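You operate a simulated robot arm through the tools that you are given. There is no shell and no other tool. Be economical: measure what you need, move in short steps, check, and stop when the job is done.

The job below is to be done with a simulated robot arm. You get a single attempt, and the scene is never put back.

TASK
Sand the rust off the black bracket with the job card's grit.
Fine: bracket on the magnet plate, magnet on before you sand and left on; the sheet goes on the sanding block, the block goes back.

Only the result counts: the job must be done as asked and must still hold three seconds after the hand-in. Knocking over, shifting, dropping, spilling or breaking anything else fails it.

THE ROBOT
A 7-joint arm with a two-finger parallel gripper, fixed in place. Base frame: the origin is at the foot of the arm, x ahead of it, y to its left, z up; the work surface is at about z = 0. Readings come in cm, degrees, newtons and seconds.
With the tool pointing down near the work surface it reaches from about 24 to 62 cm from the base axis. Its first joint turns from -66.0 to 66.0 degrees. Payload 2.6 kg.
The tool frame sits at the grasp point between the pads (the TCP): z along the fingers, y along the line on which they close. The tips reach 3 cm beyond it. Largest opening 9.4 cm; finger width 2.8, thickness 1; the body of the gripper, 5 by 9.6 cm, starts 5.5 cm behind the TCP.
Orientation is that of the tool frame in the base frame, as a unit quaternion [w, x, y, z]. With the fingers straight down and closing along the base's y, the tool's x points along the base's -x, its y along +y and its z along -z.

THE INTERFACE
- The arm moves only by the tool drive_tool. Its argument "targets" is a list of rows, each an object of numbers (a shift or turn left out is 0, a gripper value left out holds the last): "x", "y", "z": the shift along the tool's x, y, z in cm; "rx", "ry", "rz": the turn, a rotation vector about the tool's x, y, z in degrees; "gripper": the opening in per cent of the stroke, from 0 (shut) to 100 (fully open). In form: [{"x": .., "y": .., "z": .., "rx": .., "ry": .., "rz": .., "gripper": ..}, ...]. A call has 1 to 10 rows; each row is the pose to reach, as a shift and turn from the pose commanded when the call began, along the tool's axes at that moment. Each row takes 0.2 s and may step no farther than 5 cm and 8.6 degrees from the row before; otherwise, or with a gripper value out of range, the whole call is refused. Where a pose cannot be reached the arm comes as near as it can. A force on the tool above 40 N (or 10 N above the force at the start of the call, whichever is more), or a blocked arm, ends the call early, and 0.2 s more pass. The fingers move at their own pace (about 7.2 cm/s each) and stop on an object; they squeeze with about 20 N. The grip force told is the motor's: it shows also when the fingers shut on nothing. Time passes only in rows, and 0.2 s behind the last, so rows that repeat a pose let the fingers close. It gives the time, the measured TCP pose, the force on the tool (base axes), the opening and the grip force at its end, in the units of the frame above (readings bear some noise), and new pictures: "views" is both (left out), scene, wrist or none.
- Cameras (640 x 400 px; columns grow to the right, rows downward): "scene" is fixed at [3.36, 43.47, 55.42]; the picture's right is [-0.77, -0.64, 0.00], its down [-0.42, 0.51, -0.75] and it looks along [0.48, -0.58, -0.66] (base axes); focal length 345 px, centre (320, 200). "wrist" rides on the gripper at [-3.7, 0, -5.8] in the tool frame; the picture's right is [0.00, -1.00, 0.00], its down [0.97, 0.00, -0.24] and it looks along [0.24, 0.00, 0.97] (tool axes); focal length 218 px, centre (320, 200).
- locate(camera, pixels): for up to 12 pixels [column, row] of the newest picture of that camera ("zoom" is the newest enlarged one), the place [x, y, z] in the base frame of the surface seen there, good to about 0.3 cm. It takes no simulated time.
- enlarge(camera, box): a new picture of the part [left, top, right, bottom] of that camera's present view, enlarged. It takes no simulated time.
- hand_in(): hands the job in; it is judged then, once.

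Go step by step. Measure first, check grasps and placings, and put right what went wrong. The budget is 80 turns and 120 pictures, counting those below and the enlarged ones. Unless the task says otherwise, let go and move clear before handing in, and close with one line.

The tools are called after ">>>" by a JSON object that holds its "fn" and its "kwargs". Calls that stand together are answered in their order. drive_tool: Moves the arm, as the interface text tells. Its arguments: {"type":"object","properties":{"targets":{"type":"array"},"views":{"type":"string","enum":["both","scene","wrist","none"]}},"required":["targets"]} The other tools are called the same way: locate (camera, pixels) gives the place of the surface under pixels of a picture; enlarge (camera, box) takes an enlarged picture of a part of a camera's view; hand_in () hands the job in.

At the start:

```text
t: 0.0
position: [32.66, 27.33, 33.61]
tcp_rot: [0.0, 0.0, 1.0, 0.0]
wrist_force: [0.4, 0.4, 0.2]
finger_gap: 9.4
grip_force: 0.1
```

scene: 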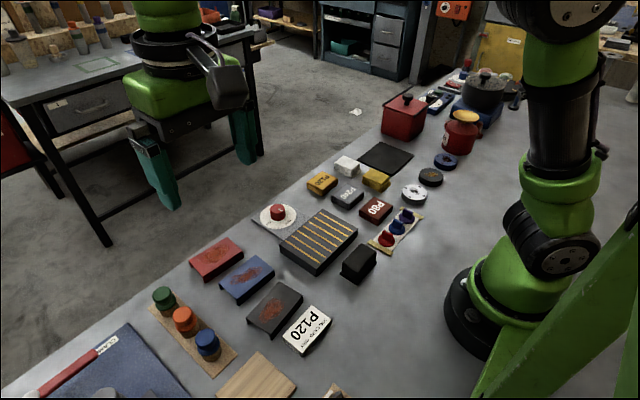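
wrist: 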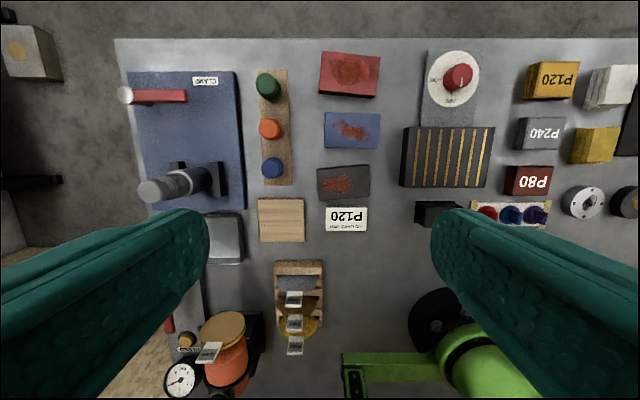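

The job card near scene (307,330) reads P120. I'll enlarge several areas to identify the sheets, block, magnet plate and its knob.

>>> {"fn": "enlarge", "kwargs": {"camera": "wrist", "box": [400, 40, 640, 230]}}

>>> {"fn": "enlarge", "kwargs": {"camera": "wrist", "box": [200, 160, 400, 370]}}

>>> {"fn": "enlarge", "kwargs": {"camera": "scene", "box": [180, 140, 460, 360]}}

```text
2.11 times, centred on (520, 135) of wrist
```

zoom: 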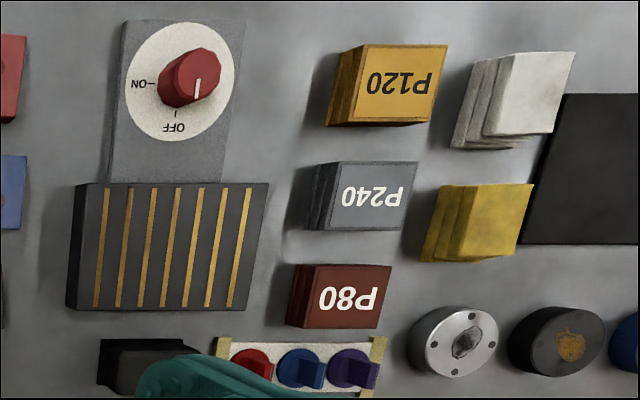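

```text
1.90 times, centred on (300, 265) of wrist
```

zoom: 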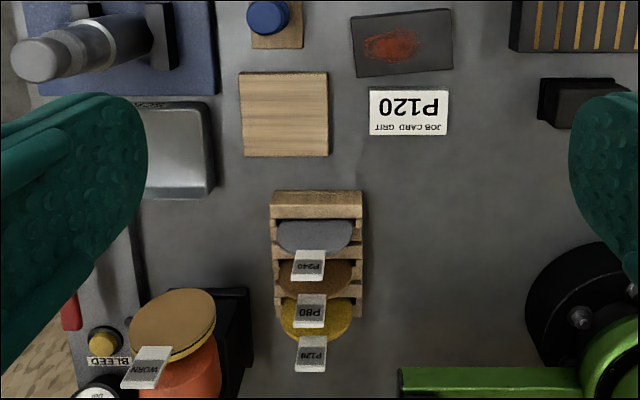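

```text
1.82 times, centred on (320, 250) of scene
```

zoom: 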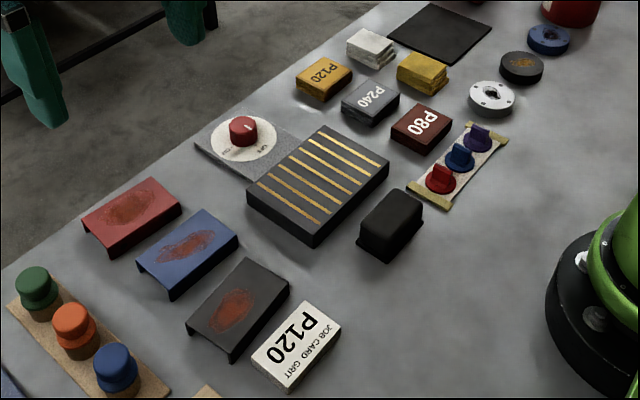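

The card says P120; candidates are labelled blocks/stacks at wrist (550,80), discs in a rack, and a black block at (435,213). I'll locate everything first.

>>> {"fn": "locate", "kwargs": {"camera": "scene", "pixels": [[322, 180], [348, 194], [376, 207], [347, 164], [376, 178], [359, 255], [275, 308], [278, 210], [318, 237], [385, 158], [307, 330], [386, 239]]}}

>>> {"fn": "locate", "kwargs": {"camera": "wrist", "pixels": [[343, 182], [550, 78], [541, 133], [528, 180], [430, 210], [295, 298], [295, 323], [295, 345], [222, 325], [281, 220], [448, 155], [458, 76]]}}

>>> {"fn": "enlarge", "kwargs": {"camera": "scene", "box": [300, 145, 420, 225]}}

>>> {"fn": "enlarge", "kwargs": {"camera": "scene", "box": [220, 230, 400, 350]}}

```text
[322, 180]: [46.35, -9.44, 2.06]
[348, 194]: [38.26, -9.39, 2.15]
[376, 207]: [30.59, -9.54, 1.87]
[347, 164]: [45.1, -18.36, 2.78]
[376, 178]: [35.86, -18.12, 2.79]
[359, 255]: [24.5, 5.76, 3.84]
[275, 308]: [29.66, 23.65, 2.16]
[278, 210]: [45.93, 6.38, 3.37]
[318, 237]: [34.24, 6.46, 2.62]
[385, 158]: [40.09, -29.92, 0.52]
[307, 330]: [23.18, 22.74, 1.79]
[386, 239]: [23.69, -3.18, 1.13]
```

```text
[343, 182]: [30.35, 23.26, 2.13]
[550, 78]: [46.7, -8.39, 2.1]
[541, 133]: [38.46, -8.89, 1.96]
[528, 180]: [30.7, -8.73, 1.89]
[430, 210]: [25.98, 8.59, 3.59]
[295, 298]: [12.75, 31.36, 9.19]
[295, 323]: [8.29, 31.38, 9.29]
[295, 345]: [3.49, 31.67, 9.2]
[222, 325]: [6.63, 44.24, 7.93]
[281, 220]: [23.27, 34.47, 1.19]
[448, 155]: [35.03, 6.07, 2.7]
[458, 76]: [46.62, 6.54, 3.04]
```

```text
5.00 times, centred on (360, 185) of scene
```

zoom: 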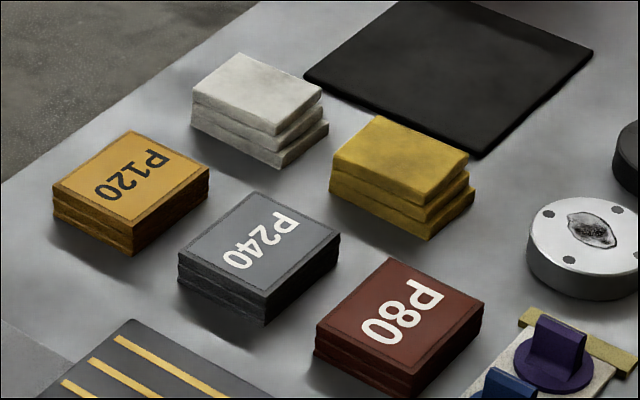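

```text
3.33 times, centred on (310, 290) of scene
```

zoom: 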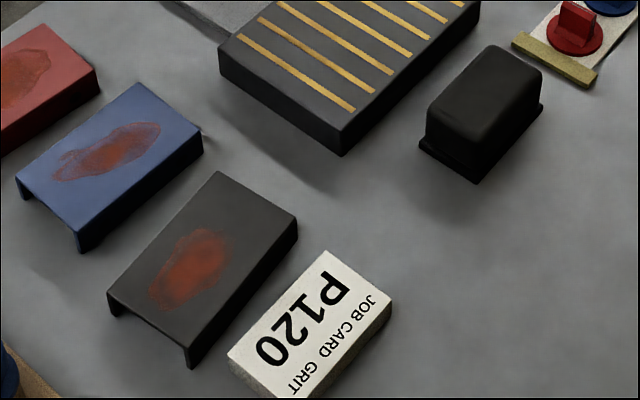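

The labelled items are stacks of sheets, the black block with a base plate at scene (359,262) is the sanding block, and the knob at wrist (458,76) points to OFF with ON toward +y. Now precise measurement of bracket, block and plate.

>>> {"fn": "enlarge", "kwargs": {"camera": "wrist", "box": [310, 155, 390, 205]}}

>>> {"fn": "locate", "kwargs": {"camera": "wrist", "pixels": [[319, 171], [368, 166], [369, 194], [321, 199], [409, 128], [493, 129], [486, 186], [400, 185], [446, 77], [471, 77], [458, 65], [458, 89]]}}

```text
8.00 times, centred on (350, 180) of wrist
```

zoom: 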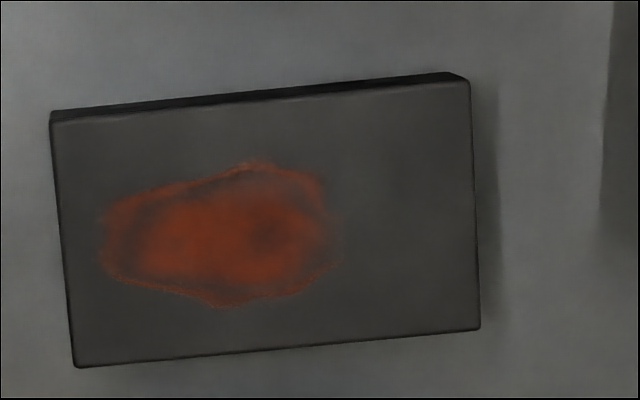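

```text
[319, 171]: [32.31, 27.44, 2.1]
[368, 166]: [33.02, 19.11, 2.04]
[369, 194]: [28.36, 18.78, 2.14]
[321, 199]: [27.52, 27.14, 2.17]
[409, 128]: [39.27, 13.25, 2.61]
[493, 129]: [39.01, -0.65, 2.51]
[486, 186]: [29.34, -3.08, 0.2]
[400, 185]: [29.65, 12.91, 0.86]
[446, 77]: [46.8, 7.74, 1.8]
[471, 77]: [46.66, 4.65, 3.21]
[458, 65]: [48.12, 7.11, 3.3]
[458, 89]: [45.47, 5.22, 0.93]
```

>>> {"fn": "locate", "kwargs": {"camera": "zoom", "pixels": [[58, 128], [466, 88], [476, 322], [80, 360], [105, 220], [330, 240], [250, 168], [225, 300]]}}

>>> {"fn": "enlarge", "kwargs": {"camera": "scene", "box": [330, 235, 390, 290]}}

```text
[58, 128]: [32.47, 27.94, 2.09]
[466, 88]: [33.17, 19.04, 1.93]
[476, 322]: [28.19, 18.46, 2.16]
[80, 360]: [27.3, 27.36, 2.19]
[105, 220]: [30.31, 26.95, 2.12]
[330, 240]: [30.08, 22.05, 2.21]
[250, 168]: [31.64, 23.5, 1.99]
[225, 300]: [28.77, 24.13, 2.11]
```

```text
7.27 times, centred on (360, 262) of scene
```

zoom: 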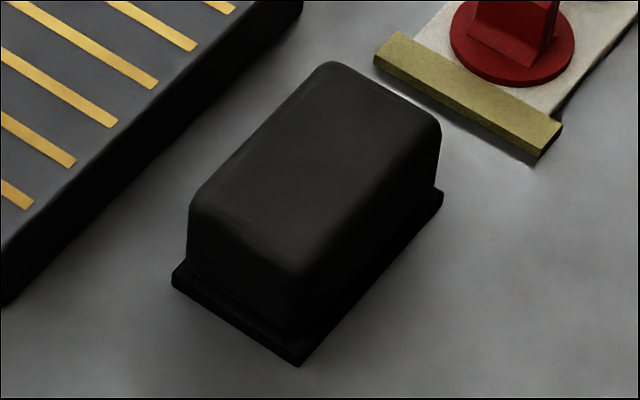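

The bracket is about 9 × 5.1 cm with its centre at (30.3, 23.2), top at 2.1, yaw about 5.5°, and its legs run along the long sides. I'll check the neighbours' clearance and turn the gripper to close across the short side, above the bracket.

>>> {"fn": "locate", "kwargs": {"camera": "wrist", "pixels": [[328, 209], [365, 209], [326, 145], [376, 146], [326, 150], [376, 151], [415, 208], [455, 205]]}}

>>> {"fn": "drive_tool", "kwargs": {"targets": [{"x": 0.24, "y": -0.41, "z": 1.6, "rz": 8.45, "gripper": 75}, {"x": 0.48, "y": -0.83, "z": 3.2, "rz": 16.9}, {"x": 0.71, "y": -1.24, "z": 4.8, "rz": 25.35}, {"x": 0.95, "y": -1.65, "z": 6.4, "rz": 33.8}, {"x": 1.19, "y": -2.06, "z": 8, "rz": 42.25}, {"x": 1.43, "y": -2.48, "z": 9.6, "rz": 50.7}, {"x": 1.67, "y": -2.89, "z": 11.2, "rz": 59.15}, {"x": 1.9, "y": -3.3, "z": 12.8, "rz": 67.6}, {"x": 2.14, "y": -3.72, "z": 14.4, "rz": 76.05}, {"x": 2.38, "y": -4.13, "z": 16, "rz": 84.5}]}}

```text
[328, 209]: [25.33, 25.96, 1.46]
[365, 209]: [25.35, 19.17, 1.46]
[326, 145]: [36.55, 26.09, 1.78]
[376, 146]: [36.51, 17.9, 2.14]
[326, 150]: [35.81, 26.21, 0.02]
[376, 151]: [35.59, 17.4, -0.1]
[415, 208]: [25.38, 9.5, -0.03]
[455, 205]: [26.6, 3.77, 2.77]
```

```text
t: 2.2
position: [30.29, 23.24, 17.61]
tcp_rot: [0.0, 0.674, 0.739, 0.0]
wrist_force: [0.3, 0.6, 0.7]
finger_gap: 7.05
grip_force: 0.1
```

scene: 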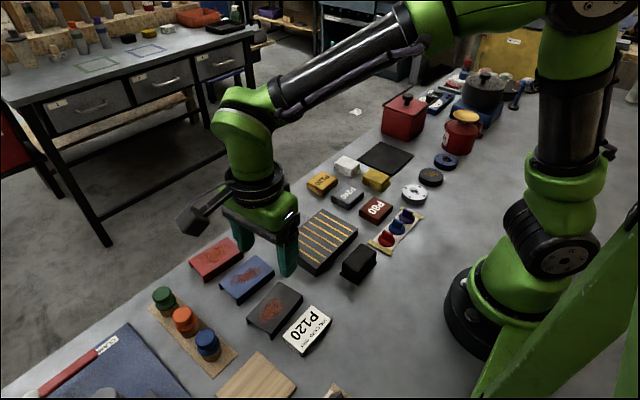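
wrist: 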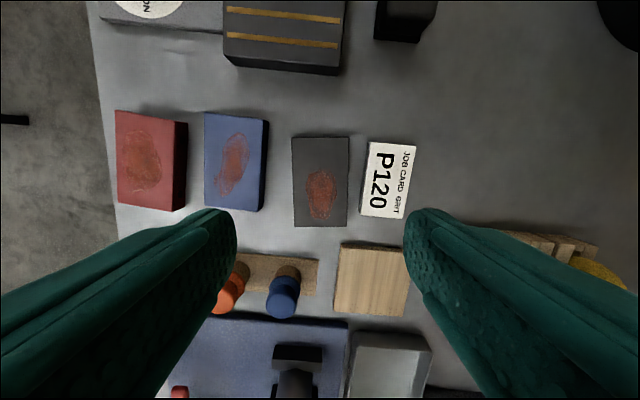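

Arm is over the bracket and yaw matches. I'll narrow the opening to 6.2 cm (job card edge at x=25.4) and descend to z=3.4, then close.

>>> {"fn": "drive_tool", "kwargs": {"targets": [{"z": 3, "gripper": 66}, {"z": 6}, {"z": 9}, {"z": 11}, {"z": 12.5}, {"z": 13.5}, {"z": 14.2}], "views": "wrist"}}

```text
t: 3.8
position: [30.46, 23.07, 3.26]
tcp_rot: [0.0, 0.673, 0.74, 0.001]
wrist_force: [-0.7, 0.1, -0.6]
finger_gap: 6.19
grip_force: 0.1
```

wrist: 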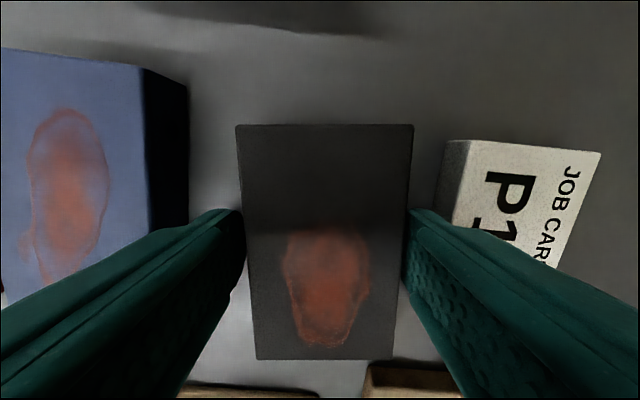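

The fingers straddle the bracket evenly. Close, then lift a bit.

>>> {"fn": "drive_tool", "kwargs": {"targets": [{"gripper": 40}, {"gripper": 40}, {"gripper": 0}, {}, {}, {"z": -1}, {"z": -3}, {"z": -6}, {"z": -8}]}}

```text
t: 5.8
position: [30.51, 23.15, 11.54]
tcp_rot: [0.0, 0.673, 0.74, 0.0]
wrist_force: [0.0, 0.0, -2.9]
finger_gap: 5.48
grip_force: 20.1
```

scene: 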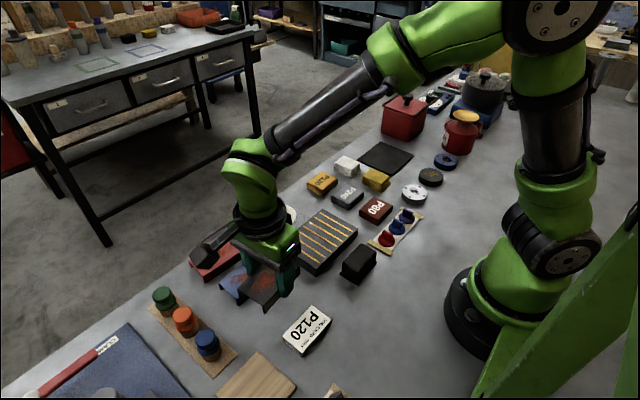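
wrist: 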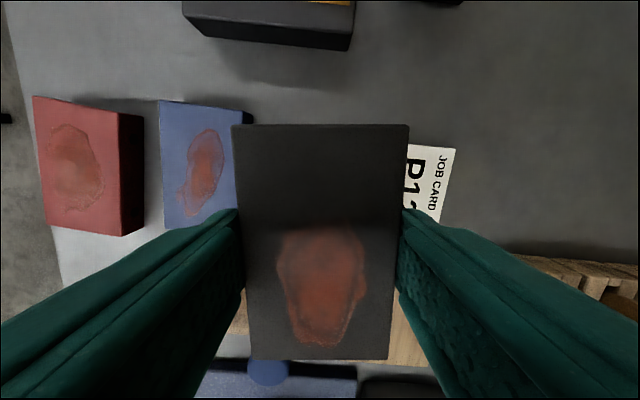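

Bracket is held (gap 5.48 cm, 20 N). Carry it above the magnet plate and square up the yaw.

>>> {"fn": "drive_tool", "kwargs": {"targets": [{"x": -3, "y": 0.4, "rz": 1}, {"x": -7, "y": 0.9, "rz": 2}, {"x": -11, "y": 1.4, "rz": 3.5}, {"x": -14.5, "y": 1.9, "rz": 4.5}, {"x": -17.14, "y": 2.3, "rz": 5.4}, {"x": -17.14, "y": 2.3, "rz": 5.4}]}}

>>> {"fn": "enlarge", "kwargs": {"camera": "scene", "box": [240, 170, 400, 290]}}

```text
t: 7.2
position: [34.36, 6.37, 11.48]
tcp_rot: [0.0, 0.706, 0.708, 0.0]
wrist_force: [-0.9, -0.4, -2.0]
finger_gap: 5.49
grip_force: 20.0
```

scene: 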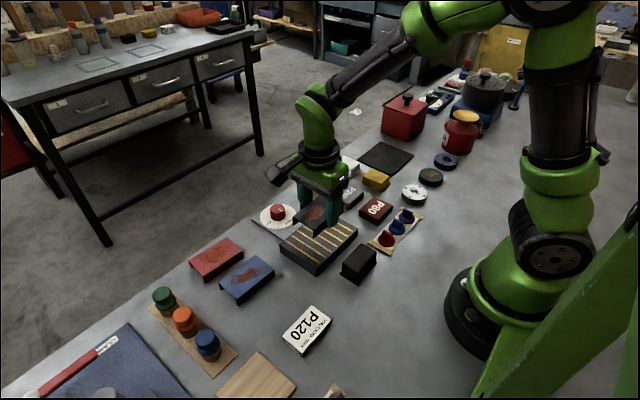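
wrist: 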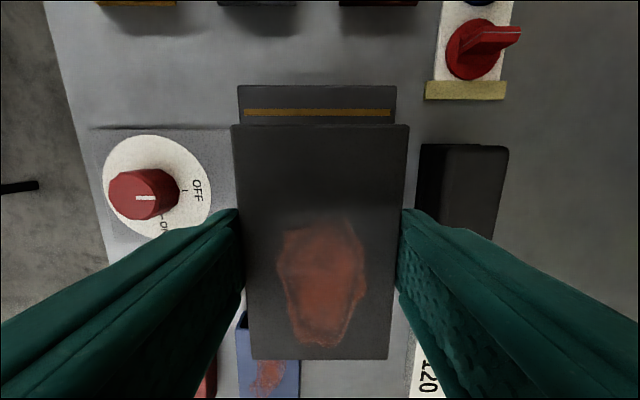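

```text
3.33 times, centred on (320, 230) of scene
```

zoom: 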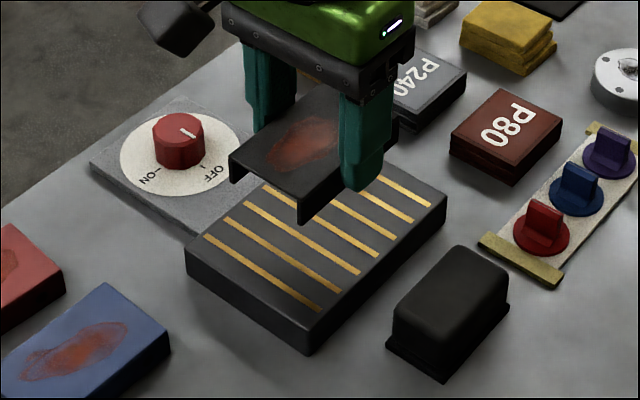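

>>> {"fn": "locate", "kwargs": {"camera": "zoom", "pixels": [[192, 250], [308, 325], [440, 195], [355, 290], [310, 200], [300, 130], [250, 160], [320, 170]]}}

```text
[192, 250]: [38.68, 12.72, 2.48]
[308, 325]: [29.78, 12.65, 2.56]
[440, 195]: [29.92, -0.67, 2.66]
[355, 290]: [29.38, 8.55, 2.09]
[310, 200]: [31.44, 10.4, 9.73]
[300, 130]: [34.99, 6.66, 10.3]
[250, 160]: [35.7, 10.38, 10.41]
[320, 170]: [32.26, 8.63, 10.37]
```

The bracket is centred above the plate (x 29.7–39, y −0.8–13, top 2.6); its bottom is at about 8.2, so I lower it about 5.6 cm.

>>> {"fn": "drive_tool", "kwargs": {"targets": [{"z": 2}, {"z": 4}, {"z": 4.8}, {"z": 5.2}, {"z": 5.45}, {"z": 5.6}, {"z": 5.6}], "views": "wrist"}}

>>> {"fn": "enlarge", "kwargs": {"camera": "scene", "box": [260, 190, 380, 280]}}

```text
t: 8.8
position: [34.4, 6.34, 5.75]
tcp_rot: [0.0, 0.707, 0.707, 0.0]
wrist_force: [-6.5, -1.9, 14.0]
finger_gap: 5.5
grip_force: 19.8
```

wrist: 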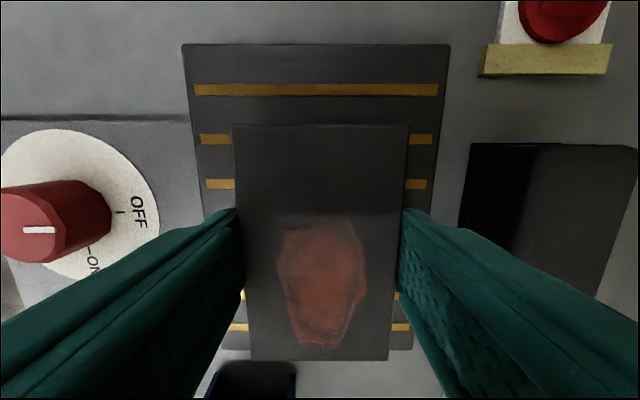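

```text
4.44 times, centred on (320, 235) of scene
```

zoom: 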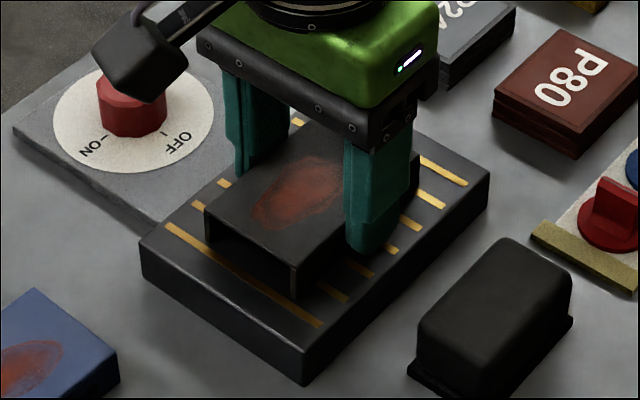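

Contact with the plate (14 N). Release, rise to clear height.

>>> {"fn": "drive_tool", "kwargs": {"targets": [{"z": -0.1, "gripper": 68}, {"z": -0.1}, {"z": -0.1}, {"z": -2}, {"z": -5}, {"z": -9}, {"z": -12}]}}

>>> {"fn": "enlarge", "kwargs": {"camera": "scene", "box": [240, 190, 400, 290]}}

>>> {"fn": "enlarge", "kwargs": {"camera": "wrist", "box": [130, 120, 290, 240]}}

```text
t: 10.4
position: [34.27, 6.39, 17.92]
tcp_rot: [0.001, 0.707, 0.707, 0.0]
wrist_force: [1.2, 0.7, -0.1]
finger_gap: 6.37
grip_force: 0.1
```

scene: 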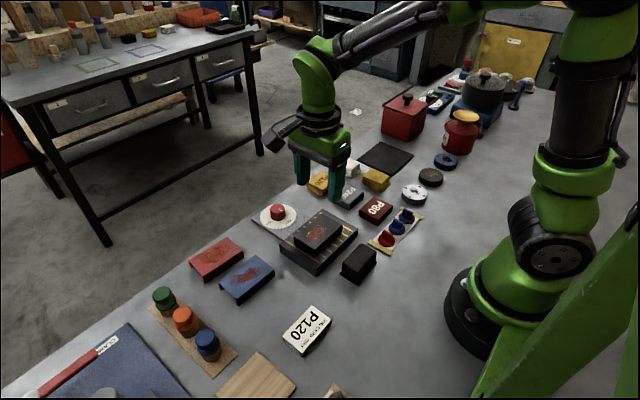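
wrist: 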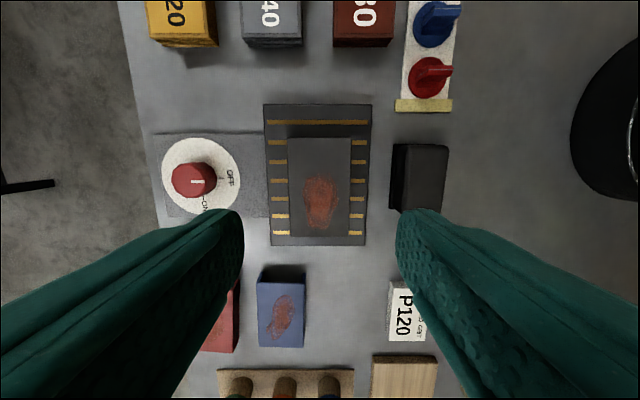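

```text
4.00 times, centred on (320, 240) of scene
```

zoom: 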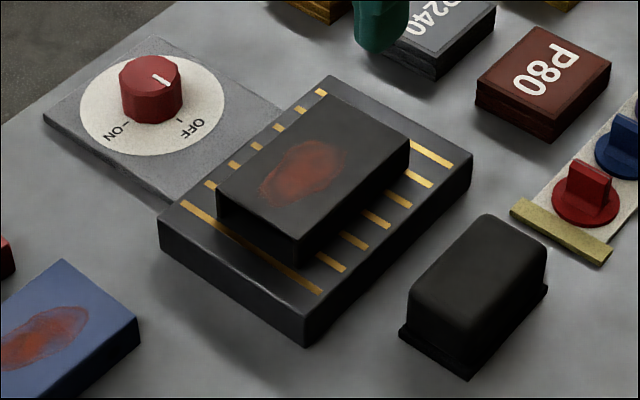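

```text
3.33 times, centred on (210, 180) of wrist
```

zoom: 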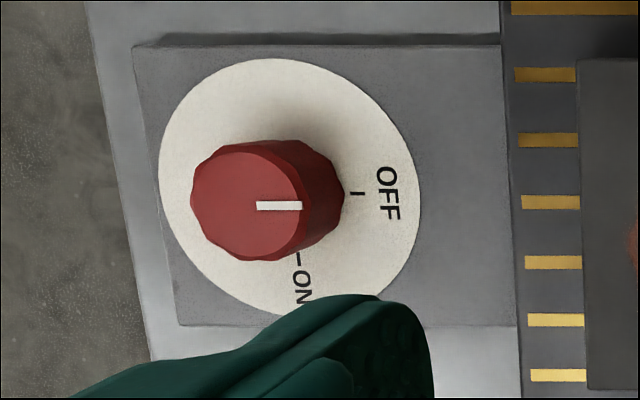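

Bracket sits well. The knob pointer points at OFF; ON is 90° clockwise (+rz). I'll measure the knob.

>>> {"fn": "locate", "kwargs": {"camera": "zoom", "pixels": [[250, 205], [200, 205], [295, 205], [250, 160], [250, 252], [355, 193], [298, 258], [165, 190], [412, 190], [285, 62], [285, 312]]}}

>>> {"fn": "locate", "kwargs": {"camera": "wrist", "pixels": [[420, 147], [447, 152], [443, 208], [400, 205], [395, 147], [183, 42], [150, 10], [215, 10]]}}

```text
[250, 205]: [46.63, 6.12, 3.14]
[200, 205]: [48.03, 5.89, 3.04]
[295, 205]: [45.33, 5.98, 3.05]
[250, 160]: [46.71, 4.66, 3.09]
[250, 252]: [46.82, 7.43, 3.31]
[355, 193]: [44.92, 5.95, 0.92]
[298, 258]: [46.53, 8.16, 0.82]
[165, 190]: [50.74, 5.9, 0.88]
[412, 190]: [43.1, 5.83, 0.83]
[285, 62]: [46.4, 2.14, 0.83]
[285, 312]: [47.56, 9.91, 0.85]
```

```text
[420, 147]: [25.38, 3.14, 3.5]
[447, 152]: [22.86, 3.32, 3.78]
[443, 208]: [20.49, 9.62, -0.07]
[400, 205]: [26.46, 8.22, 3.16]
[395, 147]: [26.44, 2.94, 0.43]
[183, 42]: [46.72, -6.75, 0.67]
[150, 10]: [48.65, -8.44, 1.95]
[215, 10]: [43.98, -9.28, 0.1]
```

Knob centre (46.7, 6.05), radius ~1.45, top 3.1. Move above it while unwinding the wrist 85°, so the +90° turn stays in range.

>>> {"fn": "drive_tool", "kwargs": {"targets": [{"x": -0.03, "y": 1.24, "rz": -8.5, "gripper": 60}, {"x": -0.07, "y": 2.49, "rz": -17}, {"x": -0.1, "y": 3.73, "rz": -25.5}, {"x": -0.14, "y": 4.97, "rz": -34}, {"x": -0.17, "y": 6.2, "rz": -42.5}, {"x": -0.2, "y": 7.46, "rz": -51}, {"x": -0.24, "y": 8.7, "z": 1, "rz": -59.5}, {"x": -0.27, "y": 9.94, "z": 3, "rz": -68}, {"x": -0.31, "y": 11.2, "z": 5, "rz": -76.5}, {"x": -0.34, "y": 12.43, "z": 7, "rz": -85}]}}

```text
t: 12.6
position: [46.74, 5.92, 10.81]
tcp_rot: [0.0, 0.042, 0.999, 0.0]
wrist_force: [-0.9, -0.5, 0.4]
finger_gap: 5.64
grip_force: 0.1
```

scene: 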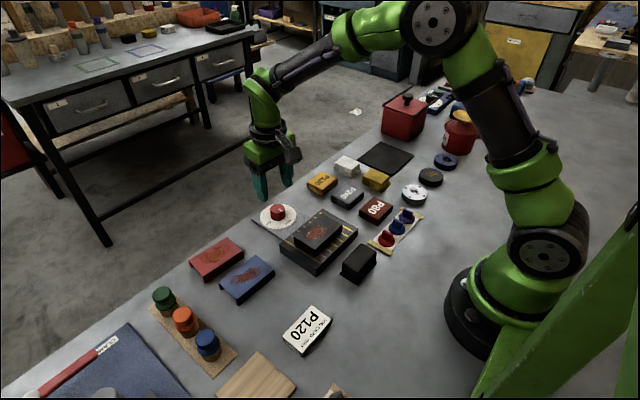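
wrist: 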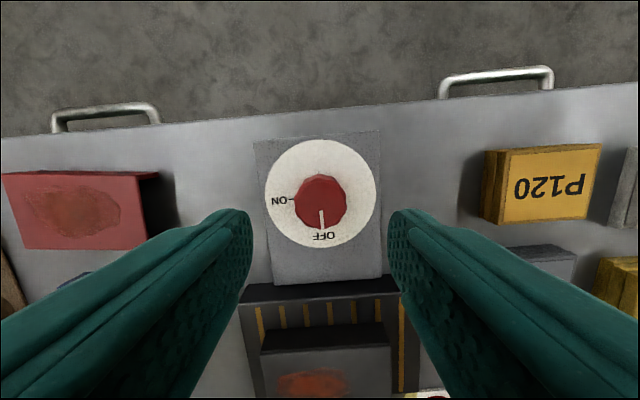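

Knob at wrist column 320, centred between fingers. Descend to z≈4.3 and grip.

>>> {"fn": "drive_tool", "kwargs": {"targets": [{"z": 2}, {"z": 4}, {"z": 5.5}, {"z": 6.4}, {"z": 6.4, "gripper": 0}, {"z": 6.4}, {"z": 6.4}, {"z": 6.4}], "views": "wrist"}}

```text
t: 14.4
position: [46.8, 5.94, 4.43]
tcp_rot: [0.0, 0.044, 0.999, -0.001]
wrist_force: [0.1, -9.4, -1.9]
finger_gap: 3.33
grip_force: 44.9
```

wrist: 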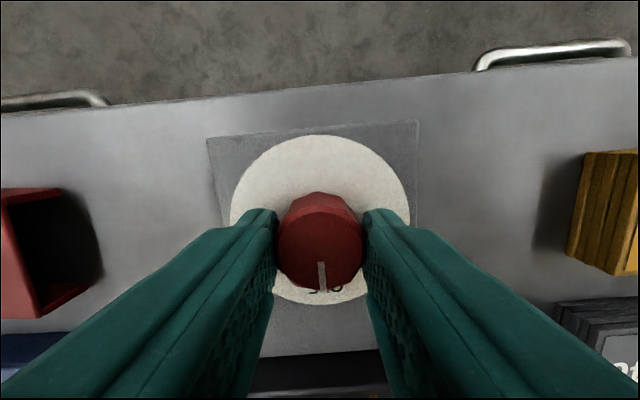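

Knob gripped. Turn +90°, in two calls.

>>> {"fn": "drive_tool", "kwargs": {"targets": [{"rz": 8}, {"rz": 16}, {"rz": 24}, {"rz": 32}, {"rz": 40}, {"rz": 48}, {"rz": 56}, {"rz": 64}, {"rz": 72}, {"rz": 80}], "views": "wrist"}}

```text
t: 16.6
position: [46.82, 6.1, 4.46]
tcp_rot: [-0.001, 0.676, 0.736, -0.001]
wrist_force: [-24.7, -12.8, 24.5]
finger_gap: 3.35
grip_force: 44.9
```

wrist: 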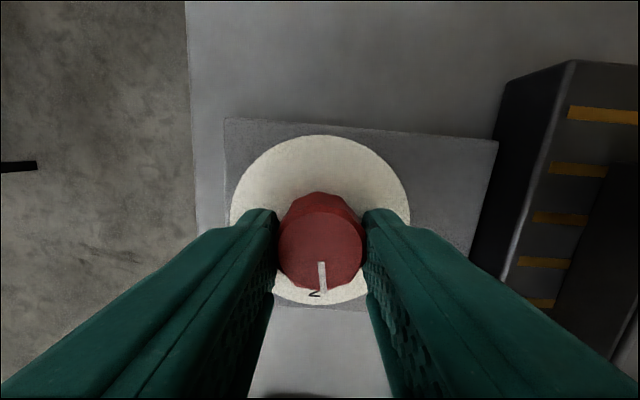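

Knob follows. Finish the last 10°, easing off slightly sideways, then release.

>>> {"fn": "drive_tool", "kwargs": {"targets": [{"y": -0.1, "z": -0.1, "rz": 4}, {"y": -0.1, "z": -0.1, "rz": 8}, {"y": -0.1, "z": -0.1, "rz": 10.5}, {"y": -0.1, "z": -0.1, "rz": 10.5}, {"y": -0.1, "z": -0.1, "rz": 10.5, "gripper": 60}, {"y": -0.1, "z": -0.1, "rz": 10.5}, {"y": -0.1, "z": -2.1, "rz": 10.5}, {"y": -0.1, "z": -5, "rz": 10.5}, {"y": -0.1, "z": -9, "rz": 10.5}], "views": "wrist"}}

>>> {"fn": "enlarge", "kwargs": {"camera": "wrist", "box": [250, 130, 400, 230]}}

```text
t: 18.6
position: [46.66, 6.06, 13.35]
tcp_rot: [0.0, 0.74, 0.673, 0.0]
wrist_force: [-0.1, 0.4, 0.5]
finger_gap: 5.66
grip_force: 0.0
```

wrist: 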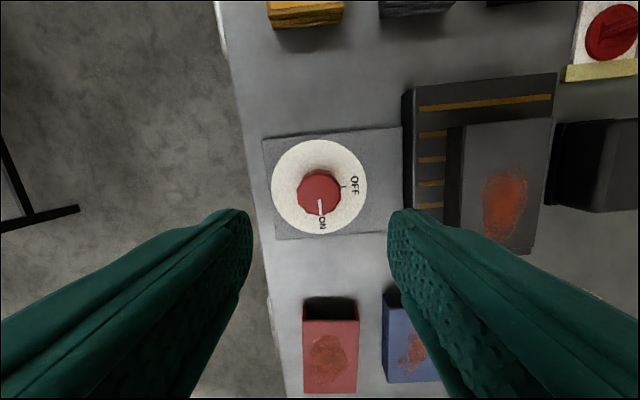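

```text
4.00 times, centred on (325, 180) of wrist
```

zoom: 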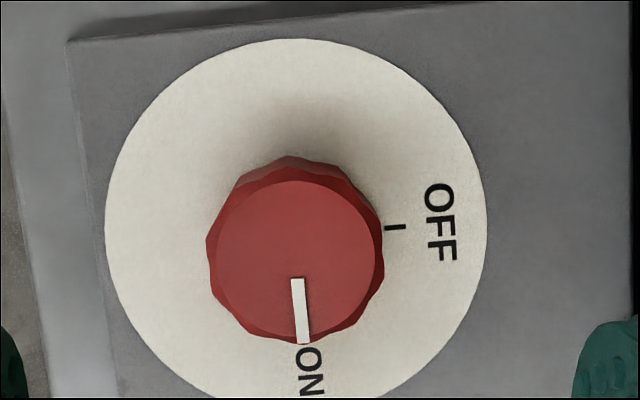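

The knob points at ON. Now go above the sanding block to measure it.

>>> {"fn": "drive_tool", "kwargs": {"targets": [{"x": -0.4, "y": -4.0, "z": -1, "rz": -1}, {"x": -0.9, "y": -8.5, "z": -2, "rz": -2}, {"x": -1.4, "y": -13, "z": -3, "rz": -3}, {"x": -1.9, "y": -17.5, "z": -4, "rz": -4}, {"x": -2.33, "y": -21.94, "z": -4.6, "rz": -5.4}, {"x": -2.33, "y": -21.94, "z": -4.6, "rz": -5.4}]}}

>>> {"fn": "enlarge", "kwargs": {"camera": "wrist", "box": [240, 100, 400, 220]}}

>>> {"fn": "enlarge", "kwargs": {"camera": "scene", "box": [240, 190, 400, 290]}}

```text
t: 20.0
position: [24.51, 5.78, 17.89]
tcp_rot: [0.0, 0.707, 0.708, -0.001]
wrist_force: [0.1, -0.2, 0.7]
finger_gap: 5.65
grip_force: 0.2
```

scene: 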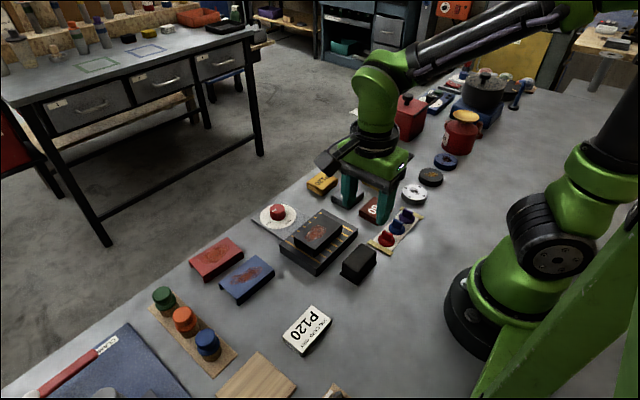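
wrist: 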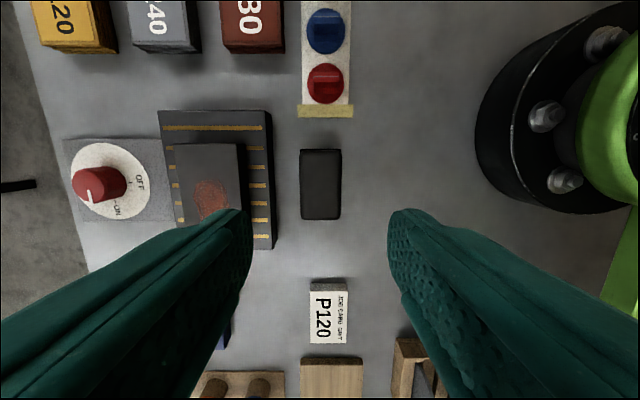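

```text
3.33 times, centred on (320, 160) of wrist
```

zoom: 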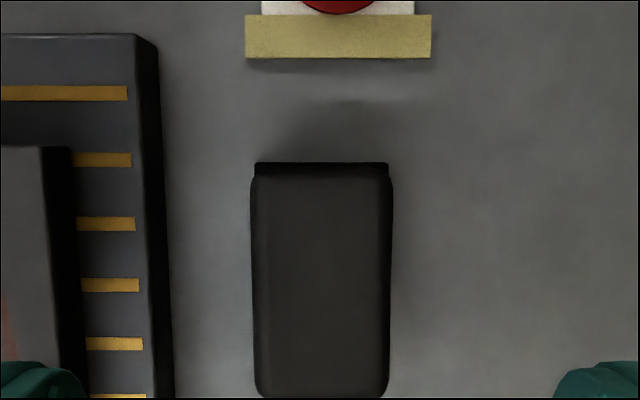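

```text
4.00 times, centred on (320, 240) of scene
```

zoom: 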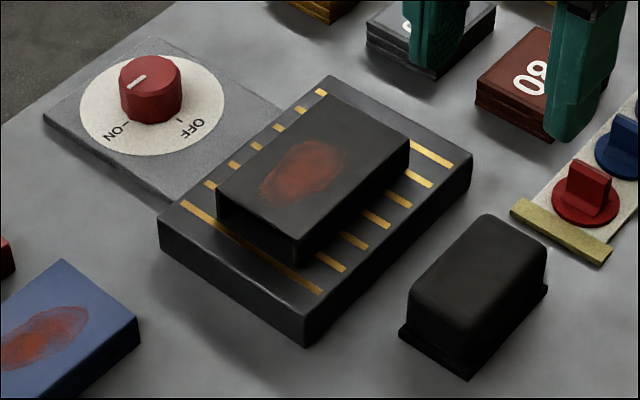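

>>> {"fn": "locate", "kwargs": {"camera": "wrist", "pixels": [[303, 157], [338, 157], [304, 213], [338, 213], [320, 154], [320, 217], [320, 185], [302, 185], [340, 185]]}}

>>> {"fn": "locate", "kwargs": {"camera": "zoom", "pixels": [[403, 335], [466, 375], [545, 292], [480, 219], [540, 250], [460, 300], [415, 285]]}}

```text
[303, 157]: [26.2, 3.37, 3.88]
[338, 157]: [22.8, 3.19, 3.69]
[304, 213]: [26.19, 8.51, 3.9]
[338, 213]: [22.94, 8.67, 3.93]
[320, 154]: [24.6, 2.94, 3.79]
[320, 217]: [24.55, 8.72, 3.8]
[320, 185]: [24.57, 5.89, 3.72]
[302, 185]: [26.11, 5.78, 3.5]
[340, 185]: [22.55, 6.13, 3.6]
```

```text
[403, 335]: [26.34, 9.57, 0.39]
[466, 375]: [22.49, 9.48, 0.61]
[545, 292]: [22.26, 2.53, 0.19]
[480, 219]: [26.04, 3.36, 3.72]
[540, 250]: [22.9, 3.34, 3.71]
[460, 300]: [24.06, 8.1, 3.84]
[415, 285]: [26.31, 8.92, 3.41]
```

Block handle is 3.8 cm wide (x 22.6–26.3), centre (24.5, 5.95), top 3.8, base flange below z≈0.6. Descend to z≈4.1 and grip it.

>>> {"fn": "drive_tool", "kwargs": {"targets": [{"x": 0.15, "z": 4}, {"x": 0.15, "z": 8}, {"x": 0.15, "z": 11}, {"x": 0.15, "z": 12.8}, {"x": 0.15, "z": 13.7}, {"x": 0.15, "z": 13.7, "gripper": 0}, {"x": 0.15, "z": 13.7}, {"x": 0.15, "z": 13.7}, {"x": 0.15, "z": 13.7}]}}

```text
t: 22.0
position: [24.69, 5.96, 4.39]
tcp_rot: [-0.001, 0.707, 0.707, 0.0]
wrist_force: [0.0, -0.7, 0.7]
finger_gap: 4.17
grip_force: 20.0
```

scene: 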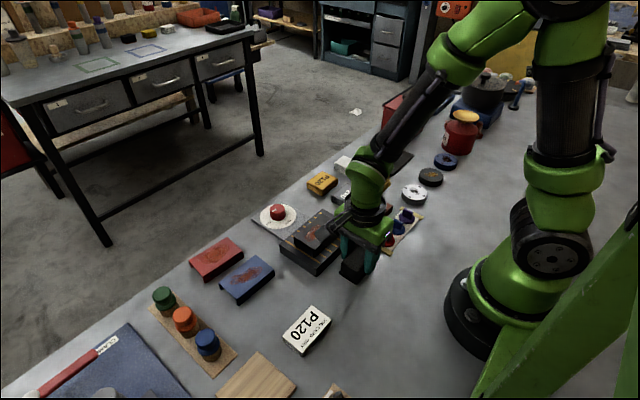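
wrist: 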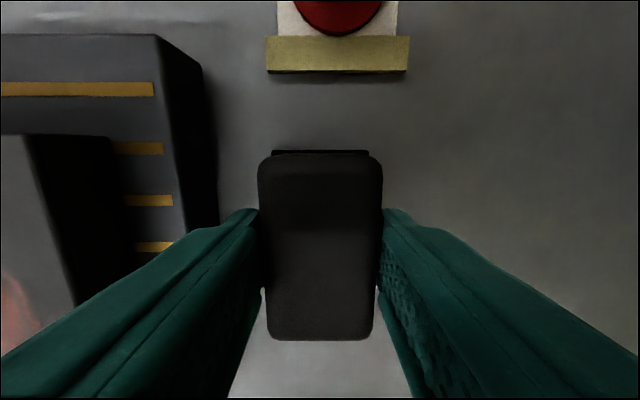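

Block gripped (gap 4.17, TCP z 4.39 when on table). Lift and carry it above the P120 stack.

>>> {"fn": "drive_tool", "kwargs": {"targets": [{"z": -1.5}, {"z": -5}, {"z": -9}, {"z": -12}, {"x": -3, "y": 3.5, "z": -12}, {"x": -6, "y": 7, "z": -12}, {"x": -9, "y": 10.5, "z": -12}, {"x": -12, "y": 14, "z": -12}, {"x": -13.5, "y": 18, "z": -12}, {"x": -15, "y": 21.8, "z": -12}]}}

>>> {"fn": "enlarge", "kwargs": {"camera": "scene", "box": [280, 100, 400, 220]}}

```text
t: 24.2
position: [46.33, -9.25, 16.35]
tcp_rot: [0.0, 0.707, 0.707, 0.0]
wrist_force: [-0.5, 0.7, -0.4]
finger_gap: 4.15
grip_force: 20.1
```

scene: 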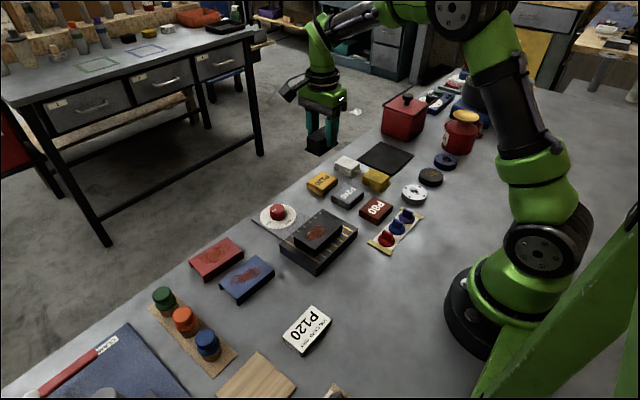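
wrist: 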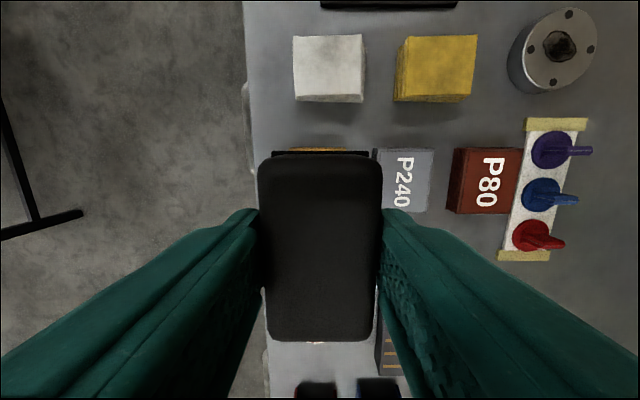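

```text
3.33 times, centred on (340, 160) of scene
```

zoom: 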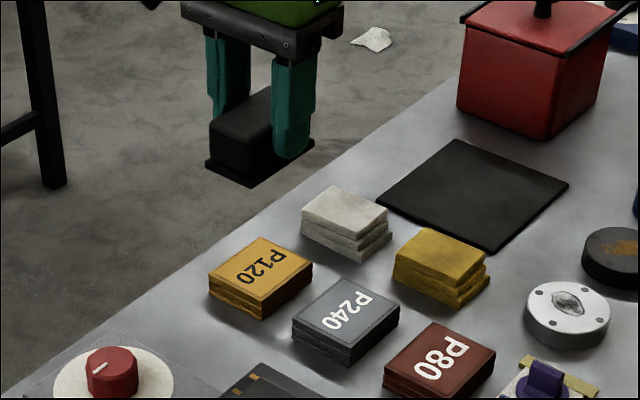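

>>> {"fn": "locate", "kwargs": {"camera": "zoom", "pixels": [[211, 274], [260, 239], [312, 265], [264, 302], [260, 270], [297, 320], [345, 281], [398, 309], [306, 203]]}}

>>> {"fn": "locate", "kwargs": {"camera": "wrist", "pixels": [[300, 38], [362, 38], [362, 100], [297, 98], [380, 150], [432, 152]]}}

```text
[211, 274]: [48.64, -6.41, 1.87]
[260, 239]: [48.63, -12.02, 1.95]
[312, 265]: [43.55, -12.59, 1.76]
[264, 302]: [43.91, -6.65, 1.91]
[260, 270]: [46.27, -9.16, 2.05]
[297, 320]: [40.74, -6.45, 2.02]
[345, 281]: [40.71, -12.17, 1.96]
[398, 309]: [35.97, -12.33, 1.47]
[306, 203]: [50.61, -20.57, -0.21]
```

```text
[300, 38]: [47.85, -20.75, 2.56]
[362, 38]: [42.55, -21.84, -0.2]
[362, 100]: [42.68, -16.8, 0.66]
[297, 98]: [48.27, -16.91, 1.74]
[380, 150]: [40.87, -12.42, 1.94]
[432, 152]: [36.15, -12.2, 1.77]
```

P120 stack centre (46.2, −9.3), top 1.95; the block hangs right above. Lower until light contact (TCP ≈6.35) and press gently.

>>> {"fn": "drive_tool", "kwargs": {"targets": [{"z": 3}, {"z": 6}, {"z": 8.5}, {"z": 9.3}, {"z": 9.6}, {"z": 9.8}, {"z": 10}, {"z": 10.15}, {"z": 10.3}], "views": "scene"}}

```text
t: 26.4
position: [46.49, -9.09, 6.26]
tcp_rot: [0.002, 0.708, 0.707, 0.002]
wrist_force: [-1.2, -0.3, 2.9]
finger_gap: 4.14
grip_force: 20.3
stopped in row 9: the force on the tool passed its limit (the readings are from after the stop); the commanded pose is now the measured one
```

scene: 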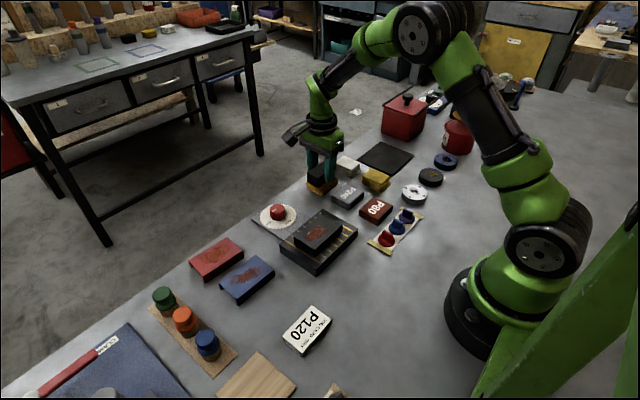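

It pressed past 40 N and settled at 2.9 N. Lift and look whether the sheet clung to the block.

>>> {"fn": "drive_tool", "kwargs": {"targets": [{"z": -0.5}, {"z": -2}, {"z": -5}, {"z": -9}, {"z": -12}], "views": "scene"}}

>>> {"fn": "enlarge", "kwargs": {"camera": "scene", "box": [280, 80, 400, 200]}}

```text
t: 27.6
position: [46.33, -9.03, 18.07]
tcp_rot: [0.001, 0.707, 0.707, 0.001]
wrist_force: [-0.1, -0.1, -1.5]
finger_gap: 4.16
grip_force: 20.1
```

scene: 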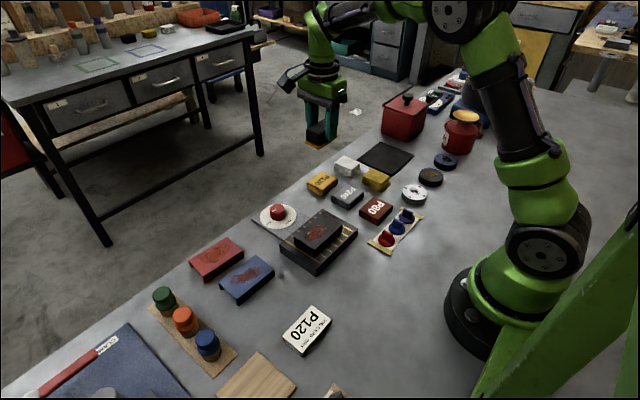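

```text
3.33 times, centred on (340, 140) of scene
```

zoom: 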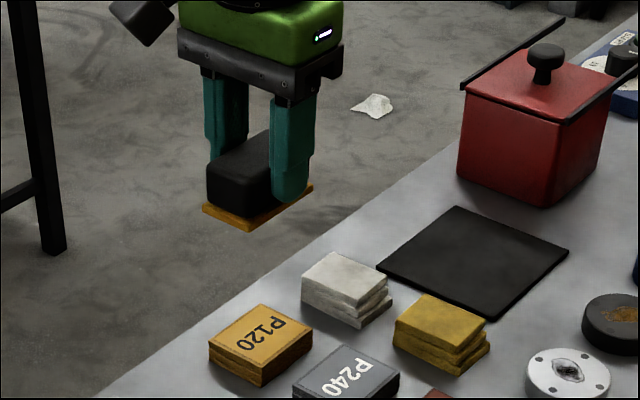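

A yellow P120 sheet is now on the block's underside. Locate the rust and bracket top precisely on the plate.

>>> {"fn": "enlarge", "kwargs": {"camera": "scene", "box": [270, 195, 370, 275]}}

>>> {"fn": "locate", "kwargs": {"camera": "scene", "pixels": [[342, 220], [322, 213], [296, 240], [313, 252], [318, 232], [325, 226], [307, 240]]}}

```text
5.00 times, centred on (320, 235) of scene
```

zoom: 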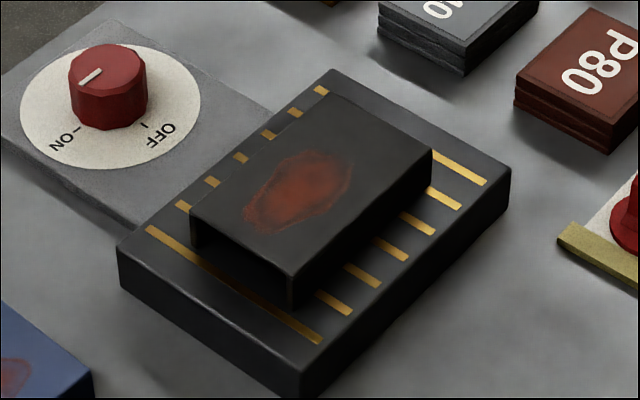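

```text
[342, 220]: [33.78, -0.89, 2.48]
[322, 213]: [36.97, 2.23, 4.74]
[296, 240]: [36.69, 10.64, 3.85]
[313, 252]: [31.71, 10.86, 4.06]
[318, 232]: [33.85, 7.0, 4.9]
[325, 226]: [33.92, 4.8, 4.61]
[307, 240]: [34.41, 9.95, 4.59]
```

Bracket top is at 4.7 and the rust spans roughly x 32.9–35.7, y 5.2–10. Carry the block above the rust.

>>> {"fn": "drive_tool", "kwargs": {"targets": [{"x": 3, "y": -2.2}, {"x": 6.5, "y": -4.8}, {"x": 10, "y": -7.4}, {"x": 13, "y": -9.6}, {"x": 16.3, "y": -12}, {"x": 16.3, "y": -12, "z": 3}, {"x": 16.3, "y": -12, "z": 6}, {"x": 16.3, "y": -12, "z": 7.5}]}}

>>> {"fn": "enlarge", "kwargs": {"camera": "scene", "box": [260, 180, 380, 270]}}

```text
t: 29.4
position: [34.49, 7.2, 10.83]
tcp_rot: [0.002, 0.708, 0.706, 0.001]
wrist_force: [0.0, -0.4, -0.3]
finger_gap: 4.15
grip_force: 20.3
```

scene: 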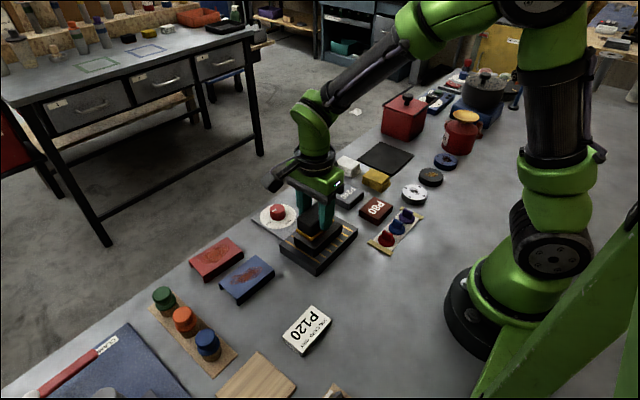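
wrist: 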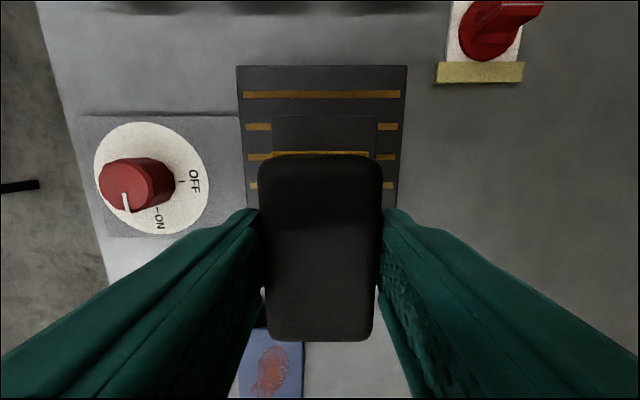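

```text
4.44 times, centred on (320, 225) of scene
```

zoom: 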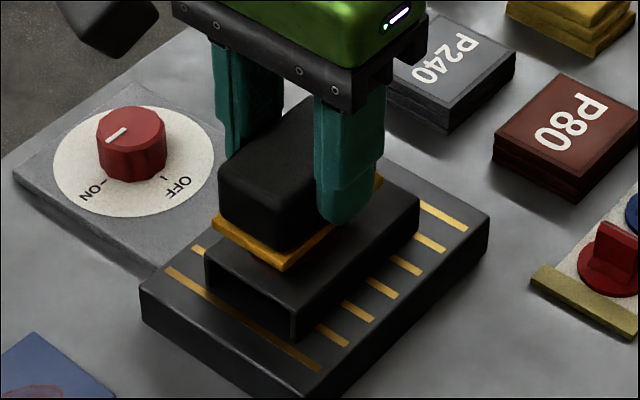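

Well aligned. Lower slowly to contact.

>>> {"fn": "drive_tool", "kwargs": {"targets": [{"z": 0.8}, {"z": 1.2}, {"z": 1.4}, {"z": 1.5}, {"z": 1.6}], "views": "none"}}

```text
t: 30.6
position: [34.57, 7.22, 9.1]
tcp_rot: [0.001, 0.708, 0.707, 0.002]
wrist_force: [0.2, 0.4, -1.6]
finger_gap: 4.18
grip_force: 19.9
```

>>> {"fn": "drive_tool", "kwargs": {"targets": [{"z": 0.1}, {"z": 0.2}, {"z": 0.2}], "views": "none"}}

```text
t: 31.5
position: [34.5, 7.21, 9.09]
tcp_rot: [0.001, 0.709, 0.706, 0.003]
wrist_force: [-2.1, -0.9, 5.9]
finger_gap: 4.15
grip_force: 20.2
stopped in row 3: the force on the tool passed its limit (the readings are from after the stop); the commanded pose is now the measured one
```

In contact at about 6 N. Stroke back and forth along the bracket with slight extra pressure.

>>> {"fn": "drive_tool", "kwargs": {"targets": [{"z": 0.04}, {"x": 0.7, "z": 0.04}, {"x": 1.4, "z": 0.04}, {"x": 0.7, "z": 0.04}, {"x": 0, "z": 0.04}, {"x": -0.7, "z": 0.04}, {"x": -1.4, "z": 0.04}, {"x": -0.7, "z": 0.04}, {"x": 0, "z": 0.04}], "views": "wrist"}}

>>> {"fn": "enlarge", "kwargs": {"camera": "scene", "box": [260, 180, 380, 270]}}

```text
t: 33.5
position: [34.62, 7.04, 9.07]
tcp_rot: [0.002, 0.709, 0.705, 0.003]
wrist_force: [-0.2, -8.4, 23.1]
finger_gap: 4.13
grip_force: 19.7
```

wrist: 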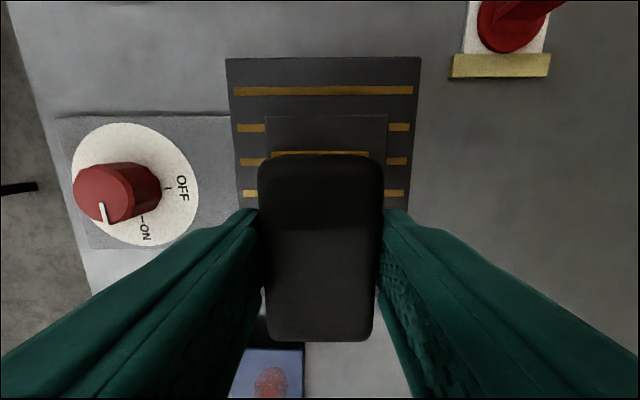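

```text
4.44 times, centred on (320, 225) of scene
```

zoom: 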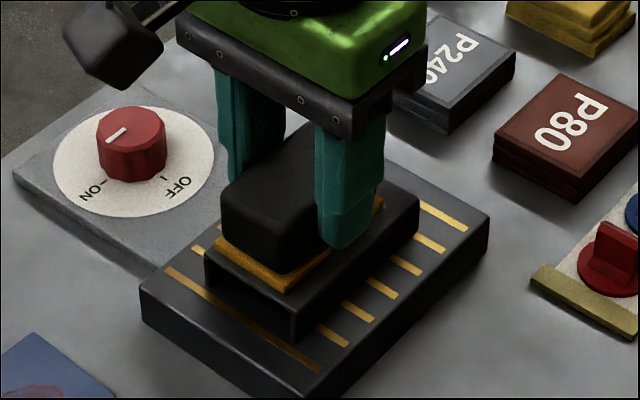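

About 23 N contact, bracket stays fixed. Two more rounds of strokes.

>>> {"fn": "drive_tool", "kwargs": {"targets": [{"x": 1}, {"x": 2}, {"x": 1}, {"x": 0}, {"x": -1}, {"x": 0}, {"x": 1}, {"x": 2}, {"x": 1}, {"x": 0}], "views": "none"}}

>>> {"fn": "drive_tool", "kwargs": {"targets": [{"x": 1}, {"x": 2}, {"x": 1}, {"x": 0}, {"x": -1}, {"x": 0}, {"x": 1}, {"x": 1, "z": -0.5}, {"x": 1, "z": -4}, {"x": 1, "z": -8}], "views": "scene"}}

>>> {"fn": "enlarge", "kwargs": {"camera": "scene", "box": [260, 180, 380, 270]}}

```text
t: 34.9
position: [34.79, 6.42, 9.04]
tcp_rot: [0.004, 0.709, 0.705, 0.004]
wrist_force: [-2.0, -0.2, 6.7]
finger_gap: 4.14
grip_force: 19.8
stopped in row 6: the force on the tool passed its limit (the readings are from after the stop); the commanded pose is now the measured one
```

```text
t: 37.1
position: [34.61, 7.44, 16.93]
tcp_rot: [0.004, 0.709, 0.705, 0.002]
wrist_force: [-0.5, -0.1, -1.3]
finger_gap: 4.15
grip_force: 19.7
```

scene: 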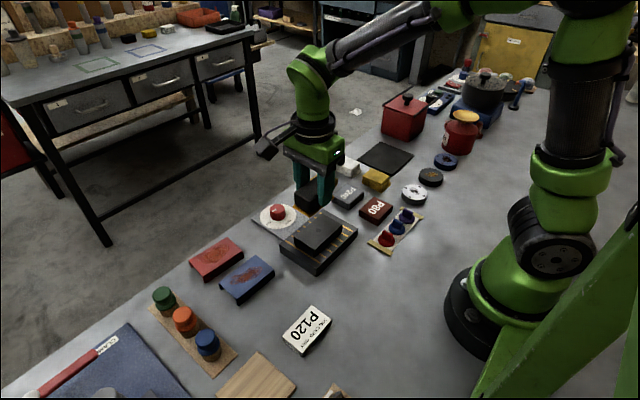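

```text
4.44 times, centred on (320, 225) of scene
```

zoom: 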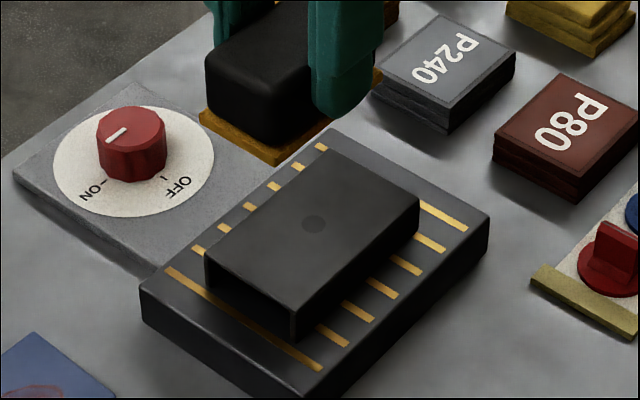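

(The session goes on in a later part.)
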